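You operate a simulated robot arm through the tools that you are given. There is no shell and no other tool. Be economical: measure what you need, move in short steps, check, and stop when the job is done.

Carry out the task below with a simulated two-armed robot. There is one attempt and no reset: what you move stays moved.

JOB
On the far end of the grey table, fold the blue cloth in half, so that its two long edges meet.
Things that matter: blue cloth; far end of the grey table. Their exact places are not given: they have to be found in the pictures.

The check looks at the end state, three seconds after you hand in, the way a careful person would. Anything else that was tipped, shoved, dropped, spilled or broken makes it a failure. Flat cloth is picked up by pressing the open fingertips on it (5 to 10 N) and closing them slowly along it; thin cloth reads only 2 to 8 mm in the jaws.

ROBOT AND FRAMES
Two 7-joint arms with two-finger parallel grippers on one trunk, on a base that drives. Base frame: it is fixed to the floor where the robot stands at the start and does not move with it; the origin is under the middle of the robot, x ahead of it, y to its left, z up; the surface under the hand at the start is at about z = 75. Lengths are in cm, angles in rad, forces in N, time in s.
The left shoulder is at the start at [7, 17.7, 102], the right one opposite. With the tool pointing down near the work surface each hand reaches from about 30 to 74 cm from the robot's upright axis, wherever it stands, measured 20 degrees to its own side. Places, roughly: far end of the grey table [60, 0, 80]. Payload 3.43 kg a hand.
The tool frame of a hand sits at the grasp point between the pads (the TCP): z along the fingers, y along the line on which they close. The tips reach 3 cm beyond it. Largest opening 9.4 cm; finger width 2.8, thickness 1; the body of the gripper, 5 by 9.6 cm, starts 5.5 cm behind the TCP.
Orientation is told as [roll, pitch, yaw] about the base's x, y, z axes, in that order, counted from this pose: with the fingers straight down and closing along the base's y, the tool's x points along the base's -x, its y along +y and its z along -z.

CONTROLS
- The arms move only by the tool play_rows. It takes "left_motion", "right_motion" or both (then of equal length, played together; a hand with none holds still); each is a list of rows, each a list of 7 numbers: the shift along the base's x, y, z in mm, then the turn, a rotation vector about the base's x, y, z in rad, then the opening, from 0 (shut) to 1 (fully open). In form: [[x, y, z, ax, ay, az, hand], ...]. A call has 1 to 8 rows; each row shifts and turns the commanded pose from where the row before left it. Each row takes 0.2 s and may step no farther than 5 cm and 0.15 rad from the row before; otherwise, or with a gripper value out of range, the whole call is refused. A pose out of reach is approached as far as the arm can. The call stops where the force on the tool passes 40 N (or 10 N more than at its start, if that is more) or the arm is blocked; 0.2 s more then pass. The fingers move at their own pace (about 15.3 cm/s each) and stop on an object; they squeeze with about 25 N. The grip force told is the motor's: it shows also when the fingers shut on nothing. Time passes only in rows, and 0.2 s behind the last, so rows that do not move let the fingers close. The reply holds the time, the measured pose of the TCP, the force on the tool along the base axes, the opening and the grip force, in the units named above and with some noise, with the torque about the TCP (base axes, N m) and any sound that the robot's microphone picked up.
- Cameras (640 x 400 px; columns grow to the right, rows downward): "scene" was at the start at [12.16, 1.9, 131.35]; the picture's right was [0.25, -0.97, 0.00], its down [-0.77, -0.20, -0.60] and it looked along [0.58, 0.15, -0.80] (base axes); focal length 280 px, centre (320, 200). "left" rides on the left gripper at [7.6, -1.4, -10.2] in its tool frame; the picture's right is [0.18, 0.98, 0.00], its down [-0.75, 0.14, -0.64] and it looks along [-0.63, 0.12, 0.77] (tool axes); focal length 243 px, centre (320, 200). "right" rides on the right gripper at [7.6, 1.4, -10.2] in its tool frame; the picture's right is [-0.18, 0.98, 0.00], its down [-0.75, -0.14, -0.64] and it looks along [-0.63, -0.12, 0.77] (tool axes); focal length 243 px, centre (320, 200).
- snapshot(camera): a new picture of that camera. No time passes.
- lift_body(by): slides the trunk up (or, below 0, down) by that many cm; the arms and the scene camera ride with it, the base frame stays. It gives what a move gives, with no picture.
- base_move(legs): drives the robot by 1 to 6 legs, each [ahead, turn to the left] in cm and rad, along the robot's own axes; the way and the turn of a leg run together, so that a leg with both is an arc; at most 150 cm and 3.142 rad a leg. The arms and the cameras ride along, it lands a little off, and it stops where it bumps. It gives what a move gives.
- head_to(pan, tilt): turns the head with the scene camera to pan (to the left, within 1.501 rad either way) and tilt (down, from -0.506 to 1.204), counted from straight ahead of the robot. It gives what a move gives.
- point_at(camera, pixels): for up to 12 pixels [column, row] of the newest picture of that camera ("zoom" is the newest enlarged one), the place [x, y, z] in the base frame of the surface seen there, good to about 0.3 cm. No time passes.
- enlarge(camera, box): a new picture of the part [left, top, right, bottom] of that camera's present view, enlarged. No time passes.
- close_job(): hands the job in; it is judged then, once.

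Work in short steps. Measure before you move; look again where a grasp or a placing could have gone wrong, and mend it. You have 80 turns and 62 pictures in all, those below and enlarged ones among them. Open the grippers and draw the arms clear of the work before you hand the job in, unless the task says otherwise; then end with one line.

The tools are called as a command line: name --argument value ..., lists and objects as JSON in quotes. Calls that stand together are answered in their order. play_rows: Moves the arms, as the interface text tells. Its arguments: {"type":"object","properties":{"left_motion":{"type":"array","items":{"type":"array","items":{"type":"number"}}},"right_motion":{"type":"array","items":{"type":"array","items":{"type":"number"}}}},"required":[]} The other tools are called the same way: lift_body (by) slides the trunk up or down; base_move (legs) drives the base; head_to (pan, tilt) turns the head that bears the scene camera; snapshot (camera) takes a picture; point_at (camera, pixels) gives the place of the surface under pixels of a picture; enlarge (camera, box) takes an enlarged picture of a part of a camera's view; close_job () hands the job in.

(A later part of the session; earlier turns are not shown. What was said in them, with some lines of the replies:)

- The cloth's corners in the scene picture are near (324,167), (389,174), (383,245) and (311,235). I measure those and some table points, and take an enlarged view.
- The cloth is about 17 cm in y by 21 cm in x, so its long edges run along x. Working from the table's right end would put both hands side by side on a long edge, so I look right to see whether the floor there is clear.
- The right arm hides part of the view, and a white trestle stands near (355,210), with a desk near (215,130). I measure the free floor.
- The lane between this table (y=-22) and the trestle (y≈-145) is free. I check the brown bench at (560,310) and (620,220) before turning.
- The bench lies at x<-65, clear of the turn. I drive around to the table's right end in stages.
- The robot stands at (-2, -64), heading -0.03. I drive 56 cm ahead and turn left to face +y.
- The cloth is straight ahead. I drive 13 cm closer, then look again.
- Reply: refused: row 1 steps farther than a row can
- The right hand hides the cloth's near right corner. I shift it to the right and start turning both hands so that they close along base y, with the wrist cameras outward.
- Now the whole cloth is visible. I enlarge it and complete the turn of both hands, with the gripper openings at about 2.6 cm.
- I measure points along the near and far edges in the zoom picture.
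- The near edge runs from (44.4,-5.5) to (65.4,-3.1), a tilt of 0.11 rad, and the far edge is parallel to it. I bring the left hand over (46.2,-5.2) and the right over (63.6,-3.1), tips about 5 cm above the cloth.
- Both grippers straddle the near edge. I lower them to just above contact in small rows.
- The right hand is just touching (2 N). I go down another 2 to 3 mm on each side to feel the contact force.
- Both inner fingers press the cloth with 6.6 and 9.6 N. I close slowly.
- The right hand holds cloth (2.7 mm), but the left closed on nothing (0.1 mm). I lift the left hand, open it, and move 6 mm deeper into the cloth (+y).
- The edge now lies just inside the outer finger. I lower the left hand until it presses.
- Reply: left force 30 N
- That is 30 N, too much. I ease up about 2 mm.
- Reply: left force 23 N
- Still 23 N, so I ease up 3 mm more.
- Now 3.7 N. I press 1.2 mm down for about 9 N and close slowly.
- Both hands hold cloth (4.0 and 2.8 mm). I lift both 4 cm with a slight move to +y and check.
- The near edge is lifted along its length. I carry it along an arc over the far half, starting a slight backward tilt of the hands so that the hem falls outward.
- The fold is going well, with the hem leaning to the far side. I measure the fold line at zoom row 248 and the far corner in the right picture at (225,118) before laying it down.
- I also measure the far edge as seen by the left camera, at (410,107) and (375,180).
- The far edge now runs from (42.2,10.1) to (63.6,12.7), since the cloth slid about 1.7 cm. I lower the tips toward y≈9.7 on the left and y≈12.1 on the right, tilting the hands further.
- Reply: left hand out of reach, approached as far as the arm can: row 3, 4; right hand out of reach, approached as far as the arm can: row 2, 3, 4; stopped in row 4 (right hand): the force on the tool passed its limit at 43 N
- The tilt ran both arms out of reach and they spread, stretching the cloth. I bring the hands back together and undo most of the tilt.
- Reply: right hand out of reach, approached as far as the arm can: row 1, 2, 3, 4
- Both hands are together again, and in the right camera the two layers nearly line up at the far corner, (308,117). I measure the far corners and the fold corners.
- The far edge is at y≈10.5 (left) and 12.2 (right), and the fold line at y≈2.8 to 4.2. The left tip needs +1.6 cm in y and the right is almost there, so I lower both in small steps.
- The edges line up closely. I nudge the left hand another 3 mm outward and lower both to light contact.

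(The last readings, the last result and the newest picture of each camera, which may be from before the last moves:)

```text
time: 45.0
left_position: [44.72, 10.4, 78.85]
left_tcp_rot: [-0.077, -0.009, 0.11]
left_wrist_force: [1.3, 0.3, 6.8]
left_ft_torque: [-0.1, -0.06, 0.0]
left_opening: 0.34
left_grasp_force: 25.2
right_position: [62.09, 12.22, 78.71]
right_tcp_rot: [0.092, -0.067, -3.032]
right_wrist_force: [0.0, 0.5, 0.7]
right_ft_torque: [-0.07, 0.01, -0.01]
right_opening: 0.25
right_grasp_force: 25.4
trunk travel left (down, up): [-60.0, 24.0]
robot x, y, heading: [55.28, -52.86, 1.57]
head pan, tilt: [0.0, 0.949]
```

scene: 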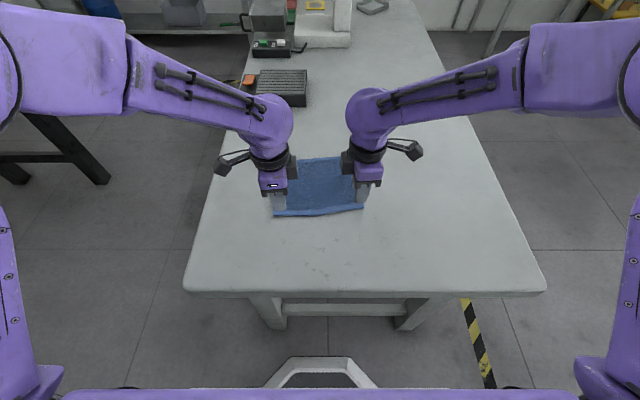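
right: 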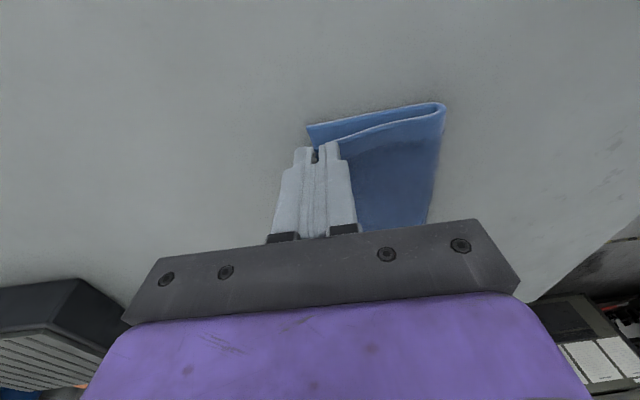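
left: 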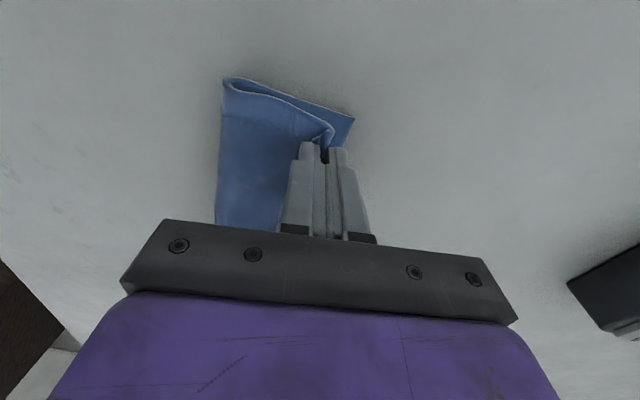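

The left hand is in contact (7 N) and the right is just touching. I ease up 1 mm, open a little, and lift straight up.

play_rows --left_motion '[[0, 0, 1, 0, 0, 0, 0], [0, 0, 0, 0, 0, 0, 0.1], [0, 0, 0, 0, 0, 0, 0.18], [0, 0, 10, 0, 0, 0, 0.18], [0, 0, 20, 0, 0, 0, 0.18], [0, 0, 20, 0, 0, 0, 0.18], [0, 0, 0, 0, 0, 0, 0.18]]' --right_motion '[[0, 0, 0, 0, 0, 0, 0], [0, 0, 0, 0, 0, 0, 0.1], [0, 0, 0, 0, 0, 0, 0.18], [0, 0, 10, 0, 0, 0, 0.18], [0, 0, 20, 0, 0, 0, 0.18], [0, 0, 20, 0, 0, 0, 0.18], [0, 0, 0, 0, 0, 0, 0.18]]'

snapshot --camera "right"

snapshot --camera "left"

enlarge --camera "scene" --box '[210, 100, 430, 240]'

```text
time: 46.6
left_position: [44.7, 10.48, 83.86]
left_tcp_rot: [-0.08, -0.008, 0.113]
left_wrist_force: [-0.5, -0.2, 0.2]
left_ft_torque: [0.03, 0.0, 0.0]
left_opening: 1.69
left_grasp_force: 0.0
right_position: [62.07, 12.35, 83.67]
right_tcp_rot: [0.094, -0.067, -3.032]
right_wrist_force: [-0.1, -0.4, 0.0]
right_ft_torque: [0.02, 0.01, -0.03]
right_opening: 1.69
right_grasp_force: 0.1
trunk travel left (down, up): [-60.0, 24.0]
robot x, y, heading: [55.03, -53.14, 1.571]
head pan, tilt: [0.0, 0.949]
```

```text
32 pictures are left
```

right: 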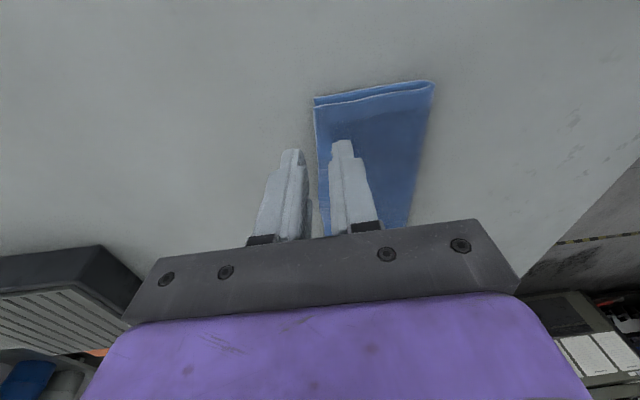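

```text
31 pictures are left
```

left: 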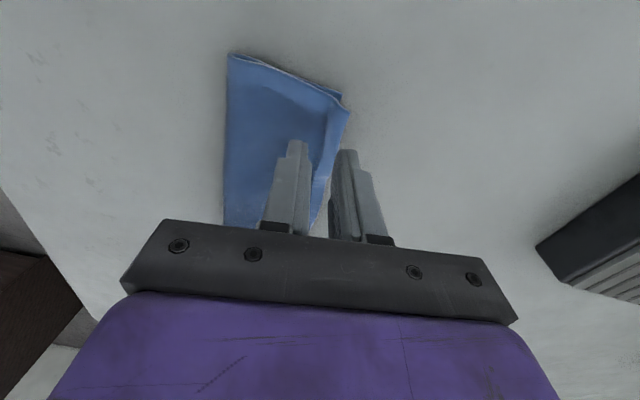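

```text
2.86 times, centred on (320, 170) of scene
```

zoom: 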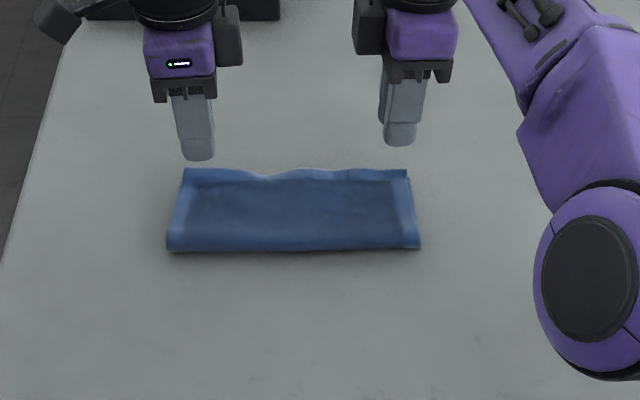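

The cloth lies folded with the edges near each other. I raise both hands and draw them outward, then look closely.

play_rows --left_motion '[[0, 0, 30, 0, 0, 0, 0.18], [0, 0, 30, 0, 0, 0, 0.18], [-20, -10, 30, 0, 0, 0, 0.18], [-35, -15, 10, 0, 0, 0, 0.18], [-40, -15, 0, 0, 0, 0, 0.18], [-40, -15, 0, 0, 0, 0, 0.18], [0, 0, 0, 0, 0, 0, 0.18]]' --right_motion '[[0, 0, 30, 0, 0, 0, 0.18], [0, 0, 30, 0, 0, 0, 0.18], [20, -10, 30, 0, 0, 0, 0.18], [35, -15, 10, 0, 0, 0, 0.18], [40, -15, 0, 0, 0, 0, 0.18], [40, -15, 0, 0, 0, 0, 0.18], [0, 0, 0, 0, 0, 0, 0.18]]'

enlarge --camera "scene" --box '[250, 135, 394, 225]'

snapshot --camera "right"

snapshot --camera "left"

```text
time: 48.2
left_position: [31.02, 4.98, 93.88]
left_tcp_rot: [-0.081, -0.009, 0.109]
left_wrist_force: [0.6, 0.2, 0.1]
left_ft_torque: [-0.04, -0.01, -0.02]
left_opening: 1.67
left_grasp_force: 0.1
right_position: [75.79, 6.89, 93.8]
right_tcp_rot: [0.093, -0.066, -3.032]
right_wrist_force: [-0.8, 1.3, -0.3]
right_ft_torque: [-0.02, 0.0, -0.02]
right_opening: 1.7
right_grasp_force: 0.1
trunk travel left (down, up): [-60.0, 24.0]
robot x, y, heading: [55.05, -52.91, 1.57]
head pan, tilt: [0.0, 0.949]
```

```text
4.44 times, centred on (322, 180) of scene
```

zoom: 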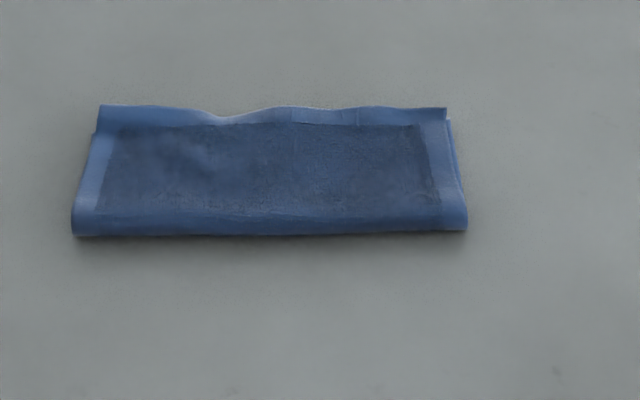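

```text
28 pictures are left
```

right: 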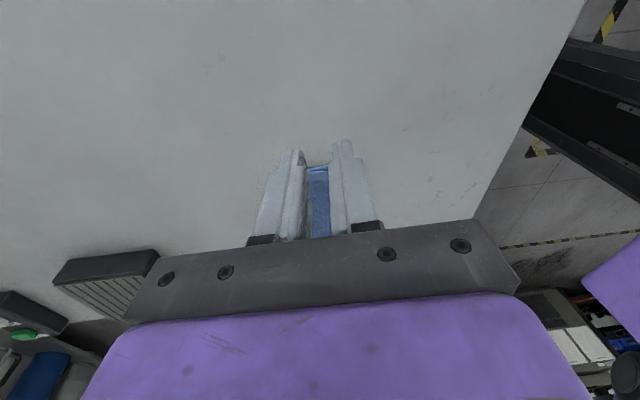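

```text
27 pictures are left
```

left: 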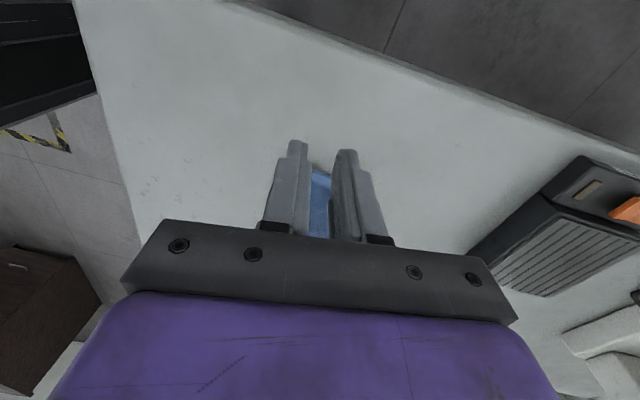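

The fold looks neat from here. I measure the top edge, points just beyond it, the middle and the fold line.

point_at --camera "zoom" --pixels '[[104, 108], [160, 110], [220, 120], [280, 110], [350, 113], [440, 110], [448, 122], [220, 114], [270, 180], [80, 230], [270, 230], [462, 225]]'

play_rows --left_motion '[[40, 25, 20, 0, 0, 0, 0.18], [30, 35, 20, 0, 0, 0, 0.18], [0, 40, 20, 0, 0, 0, 0.18], [0, 0, 0, 0, 0, 0, 0.18]]'

snapshot --camera "left"

```text
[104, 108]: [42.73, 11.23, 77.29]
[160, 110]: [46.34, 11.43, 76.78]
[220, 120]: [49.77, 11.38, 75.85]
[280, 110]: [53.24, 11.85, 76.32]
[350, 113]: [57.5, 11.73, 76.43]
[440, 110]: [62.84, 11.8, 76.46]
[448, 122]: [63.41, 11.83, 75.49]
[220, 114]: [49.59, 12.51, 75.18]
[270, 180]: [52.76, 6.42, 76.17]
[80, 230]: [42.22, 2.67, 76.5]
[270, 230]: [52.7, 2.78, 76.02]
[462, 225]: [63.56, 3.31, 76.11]
```

```text
refused: row 1 steps farther than a row can; nothing moved
```

```text
26 pictures are left
```

left: 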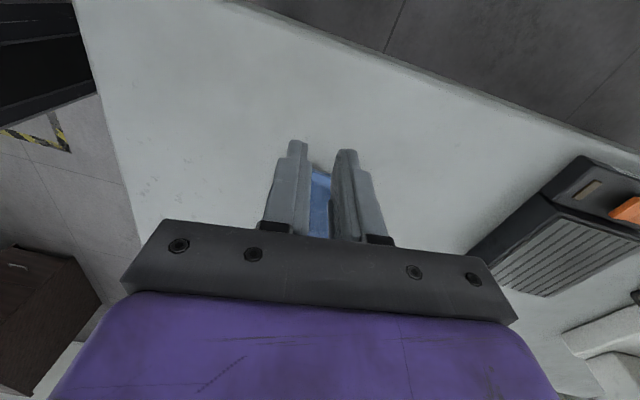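

The top edge is at y≈11.2 to 11.8 and its left corner stands slightly up (z 77.3). I shift the left hand so that its camera sees the far edge from above.

play_rows --left_motion '[[20, 20, 10, 0, 0, 0, 0.18], [25, 20, 0, 0, 0, 0, 0.18], [25, 20, 0, 0, 0, 0, 0.18], [0, 10, 0, 0, 0, 0, 0.18], [0, 0, 0, 0, 0, 0, 0.18]]'

enlarge --camera "left" --box '[160, 20, 480, 220]'

```text
time: 49.4
left_position: [38.17, 11.83, 95.08]
left_tcp_rot: [-0.081, -0.008, 0.109]
left_wrist_force: [-0.4, 0.1, 0.6]
left_ft_torque: [0.01, -0.02, -0.04]
left_opening: 1.69
left_grasp_force: 0.1
right_position: [75.83, 6.69, 93.85]
right_tcp_rot: [0.093, -0.067, -3.032]
right_wrist_force: [-0.6, 0.1, 0.0]
right_ft_torque: [0.01, 0.0, 0.0]
right_opening: 1.7
right_grasp_force: 0.0
trunk travel left (down, up): [-60.0, 24.0]
robot x, y, heading: [55.33, -53.26, 1.568]
head pan, tilt: [0.0, 0.949]
```

```text
2.00 times, centred on (320, 120) of left
```

zoom: 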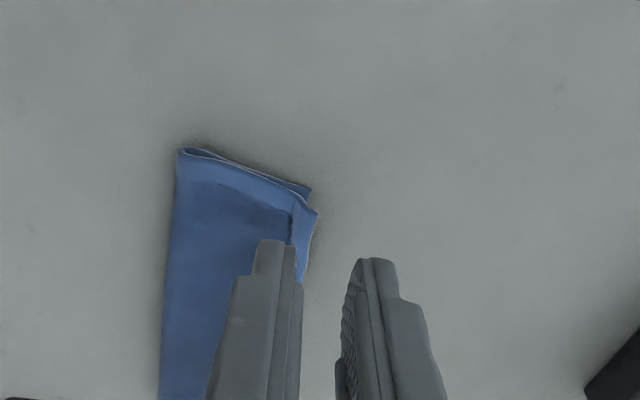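

At the left end, the top layer's corner (317,213) is a little off the bottom's (310,188), with a small pinch crease. I measure these.

point_at --camera "zoom" --pixels '[[315, 213], [307, 190], [311, 235], [302, 270], [314, 240], [292, 215], [183, 153]]'

play_rows --left_motion '[[0, -5, 0, 0, 0, 0, 1], [0, 0, 0, 0, 0, 0, 1], [0, 0, 0, 0, 0, 0, 1]]' --right_motion '[[-25, 20, 0, 0, 0, 0, 1], [-25, 20, 0, 0, 0, 0, 1], [0, 10, 0, 0, 0, 0, 1]]'

enlarge --camera "left" --box '[160, 20, 480, 220]'

enlarge --camera "right" --box '[160, 20, 480, 220]'

```text
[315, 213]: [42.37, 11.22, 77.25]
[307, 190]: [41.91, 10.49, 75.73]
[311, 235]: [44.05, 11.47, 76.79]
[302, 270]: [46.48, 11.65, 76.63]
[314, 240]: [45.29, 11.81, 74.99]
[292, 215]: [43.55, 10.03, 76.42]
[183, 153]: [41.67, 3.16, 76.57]
```

```text
time: 50.2
left_position: [38.13, 11.34, 94.97]
left_tcp_rot: [-0.079, -0.008, 0.109]
left_wrist_force: [0.7, 0.0, 0.6]
left_ft_torque: [0.0, -0.01, 0.0]
left_opening: 9.4
left_grasp_force: 0.1
right_position: [70.66, 11.7, 93.9]
right_tcp_rot: [0.094, -0.066, -3.032]
right_wrist_force: [0.1, -0.4, -0.1]
right_ft_torque: [0.0, 0.0, -0.02]
right_opening: 9.41
right_grasp_force: 0.1
trunk travel left (down, up): [-60.0, 24.0]
robot x, y, heading: [55.14, -52.68, 1.574]
head pan, tilt: [0.0, 0.949]
```

```text
2.00 times, centred on (320, 120) of left
```

zoom: 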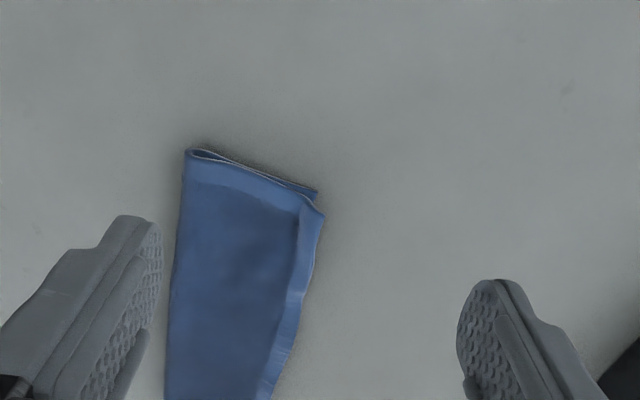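

```text
2.00 times, centred on (320, 120) of right
```

zoom: 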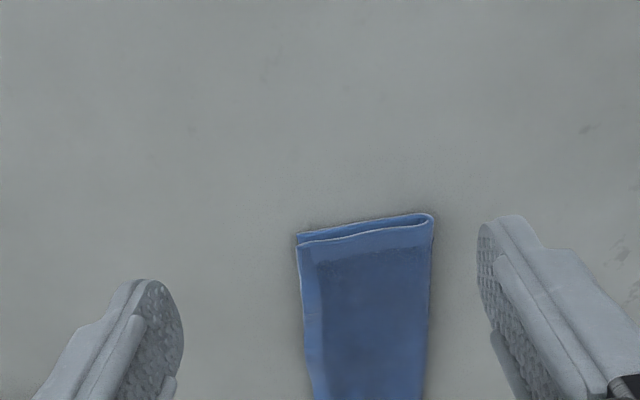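

The right end's edges coincide. At the left, the top layer overhangs by about 0.7 cm and the corner stands up, so I press it gently with closed fingertips and slide it a few millimetres back.

play_rows --left_motion '[[15, 0, -20, 0, 0, 0, 0], [15, 0, -25, 0, 0, 0, 0], [15, 0, -25, 0, 0, 0, 0], [15, 0, -25, 0.04, 0, 0, 0], [0, 0, -25, 0.04, 0, 0, 0], [0, 0, -20, 0, 0, 0, 0], [0, 0, -10, 0, 0, 0, 0], [0, 0, 0, 0, 0, 0, 0]]'

```text
time: 52.0
left_position: [43.93, 11.55, 79.94]
left_tcp_rot: [0.002, -0.017, 0.111]
left_wrist_force: [-0.2, -0.2, -0.8]
left_ft_torque: [0.03, 0.02, 0.03]
left_opening: 0.0
left_grasp_force: 25.4
right_position: [70.54, 11.86, 93.89]
right_tcp_rot: [0.094, -0.067, -3.031]
right_wrist_force: [-0.1, 0.5, 0.2]
right_ft_torque: [-0.03, -0.05, -0.02]
right_opening: 9.38
right_grasp_force: 0.0
trunk travel left (down, up): [-60.0, 24.0]
robot x, y, heading: [54.96, -52.98, 1.572]
head pan, tilt: [0.0, 0.949]
```

Tips are about 1 cm above the layers and a little beyond the edge. I move 6 mm inward and lower gently.

play_rows --left_motion '[[0, -6, 0, 0, 0, 0, 0], [0, 0, -4, 0, 0, 0, 0], [0, 0, -3, 0, 0, 0, 0], [0, 0, -2, 0, 0, 0, 0], [0, 0, -1.5, 0, 0, 0, 0], [0, 0, 0, 0, 0, 0, 0]]'

```text
time: 53.4
left_position: [44.19, 10.74, 78.89]
left_tcp_rot: [0.0, -0.018, 0.109]
left_wrist_force: [0.0, 0.0, 1.2]
left_ft_torque: [-0.02, 0.01, -0.01]
left_opening: 0.0
left_grasp_force: 24.6
right_position: [70.63, 11.83, 93.9]
right_tcp_rot: [0.092, -0.068, -3.032]
right_wrist_force: [-0.9, 0.7, -0.6]
right_ft_torque: [0.04, 0.01, -0.02]
right_opening: 9.41
right_grasp_force: 0.0
trunk travel left (down, up): [-60.0, 24.0]
robot x, y, heading: [55.03, -53.02, 1.571]
head pan, tilt: [0.0, 0.949]
```

Light touch at 1.2 N. I press 0.8 mm, slide 6 mm toward -y (and 3 mm toward -x), then lift.

play_rows --left_motion '[[0, 0, -0.8, 0, 0, 0, 0], [-1, -2, 0, 0, 0, 0, 0], [-1, -2, 0, 0, 0, 0, 0], [-1, -2, 0, 0, 0, 0, 0], [0, 0, 0, 0, 0, 0, 0], [0, 0, 15, 0, 0, 0, 0], [0, 0, 35, 0, 0, 0, 0]]'

play_rows --left_motion '[[-15, 0, 30, 0, 0, 0, 0], [-20, 0, 40, 0, 0, 0, 0], [-20, 5, 30, 0, 0, 0, 1], [0, 0, 10, 0, 0, 0, 1], [0, 0, 0, 0, 0, 0, 1]]'

enlarge --camera "left" --box '[160, 20, 480, 220]'

enlarge --camera "scene" --box '[250, 135, 394, 225]'

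```text
time: 55.0
left_position: [43.64, 10.25, 83.58]
left_tcp_rot: [0.0, -0.016, 0.111]
left_wrist_force: [0.1, -0.5, 1.4]
left_ft_torque: [0.01, 0.0, -0.03]
left_opening: 0.0
left_grasp_force: 24.8
right_position: [70.68, 11.7, 93.82]
right_tcp_rot: [0.093, -0.065, -3.031]
right_wrist_force: [-0.5, -0.6, -0.4]
right_ft_torque: [0.0, 0.01, -0.01]
right_opening: 9.41
right_grasp_force: 0.1
trunk travel left (down, up): [-60.0, 24.0]
robot x, y, heading: [55.2, -52.91, 1.574]
head pan, tilt: [0.0, 0.949]
```

```text
time: 56.2
left_position: [38.02, 10.85, 94.6]
left_tcp_rot: [0.0, -0.018, 0.109]
left_wrist_force: [-0.2, 0.2, -0.2]
left_ft_torque: [0.01, 0.04, 0.0]
left_opening: 9.41
left_grasp_force: 0.1
right_position: [70.52, 11.73, 93.92]
right_tcp_rot: [0.092, -0.066, -3.031]
right_wrist_force: [0.0, 1.2, 0.8]
right_ft_torque: [0.02, -0.05, 0.02]
right_opening: 9.38
right_grasp_force: 0.0
trunk travel left (down, up): [-60.0, 24.0]
robot x, y, heading: [55.22, -52.77, 1.572]
head pan, tilt: [0.0, 0.949]
```

```text
2.00 times, centred on (320, 120) of left
```

zoom: 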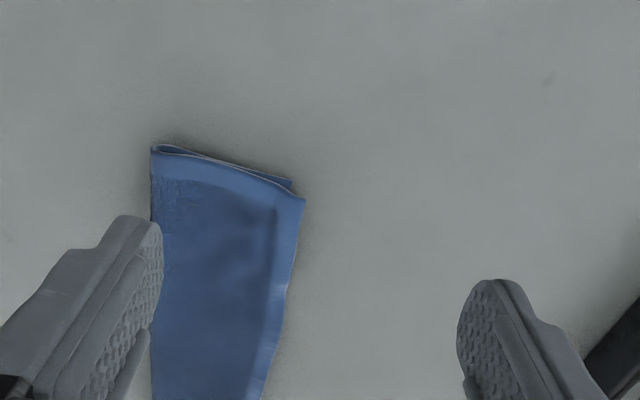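

```text
4.44 times, centred on (322, 180) of scene
```

zoom: 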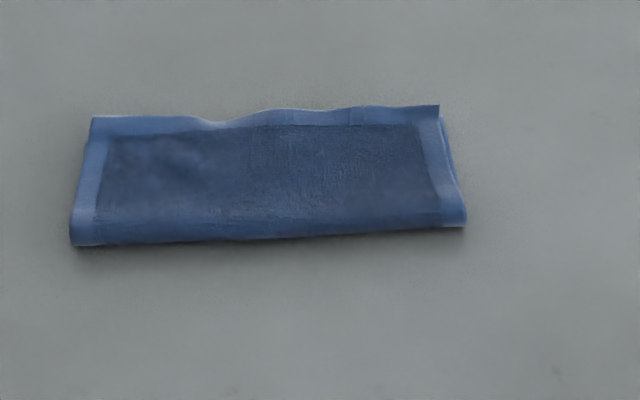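

Both layers slid together, and the hem is flatter now. I measure the remaining overhang in the left camera.

snapshot --camera "left"

point_at --camera "left" --pixels '[[311, 120], [304, 112], [307, 140], [302, 165], [295, 200]]'

point_at --camera "zoom" --pixels '[[95, 120], [210, 127], [270, 114], [350, 110], [436, 108], [445, 122], [75, 240], [270, 235], [462, 222]]'

```text
20 pictures are left
```

left: 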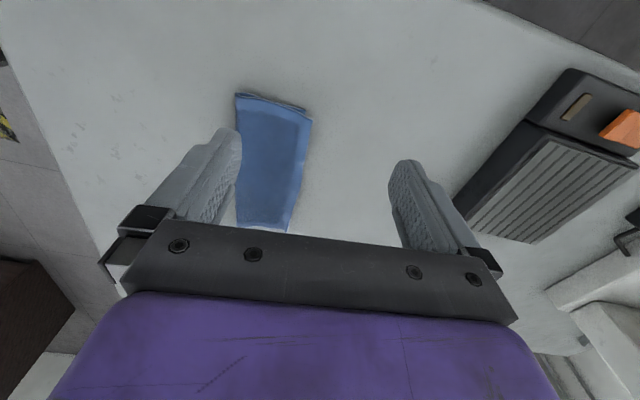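

```text
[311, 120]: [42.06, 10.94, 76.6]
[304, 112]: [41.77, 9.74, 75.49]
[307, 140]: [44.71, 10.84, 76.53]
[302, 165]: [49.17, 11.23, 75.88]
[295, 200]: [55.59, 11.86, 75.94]
```

```text
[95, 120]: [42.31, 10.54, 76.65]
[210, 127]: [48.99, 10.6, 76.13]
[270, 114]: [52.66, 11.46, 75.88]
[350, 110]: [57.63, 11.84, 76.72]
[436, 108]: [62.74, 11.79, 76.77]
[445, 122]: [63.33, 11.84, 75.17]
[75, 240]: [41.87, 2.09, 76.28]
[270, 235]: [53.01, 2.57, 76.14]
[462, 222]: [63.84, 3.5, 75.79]
```

The long edges meet: flush at the right end, and within about 0.9 cm at the left corner, with the layers flat. I draw both arms up and clear and take a last look.

play_rows --left_motion '[[-20, -20, 30, 0, 0, 0, 1], [-30, -20, 20, 0, 0, 0, 1], [-30, -20, 10, 0, 0, 0, 1], [-30, -20, 0, 0, 0, 0, 1], [0, 0, 0, 0, 0, 0, 1]]' --right_motion '[[20, -20, 30, 0, 0, 0, 1], [30, -20, 20, 0, 0, 0, 1], [30, -20, 10, 0, 0, 0, 1], [30, -20, 0, 0, 0, 0, 1], [0, 0, 0, 0, 0, 0, 1]]'

snapshot --camera "scene"

```text
time: 57.4
left_position: [27.28, 2.89, 100.7]
left_tcp_rot: [-0.002, -0.017, 0.11]
left_wrist_force: [-1.4, -0.2, 0.6]
left_ft_torque: [0.0, -0.01, 0.01]
left_opening: 9.41
left_grasp_force: 0.0
right_position: [81.55, 3.79, 99.57]
right_tcp_rot: [0.093, -0.066, -3.031]
right_wrist_force: [0.0, 0.6, 0.6]
right_ft_torque: [-0.02, -0.03, 0.0]
right_opening: 9.39
right_grasp_force: 0.2
trunk travel left (down, up): [-60.0, 24.0]
robot x, y, heading: [55.12, -53.03, 1.568]
head pan, tilt: [0.0, 0.949]
```

```text
19 pictures are left
```

scene: 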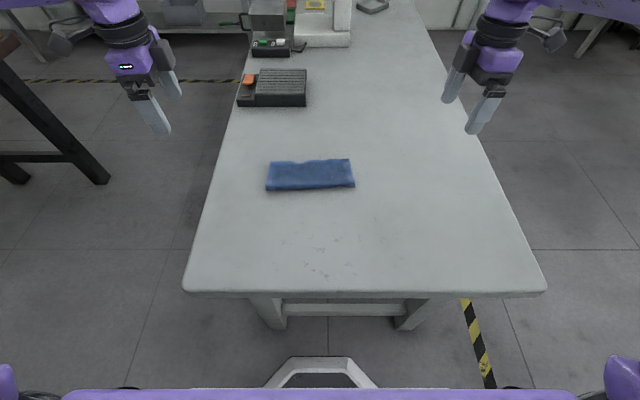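

The cloth lies folded in half at (310,175), nothing else was moved, and both hands are open and clear. I hand the job in.

close_job

```text
The job is handed in.
```

The blue cloth on the far end of the grey table is folded in half with its long edges together: flush at the right end, with the top layer about 0.9 cm past the bottom at the left corner.
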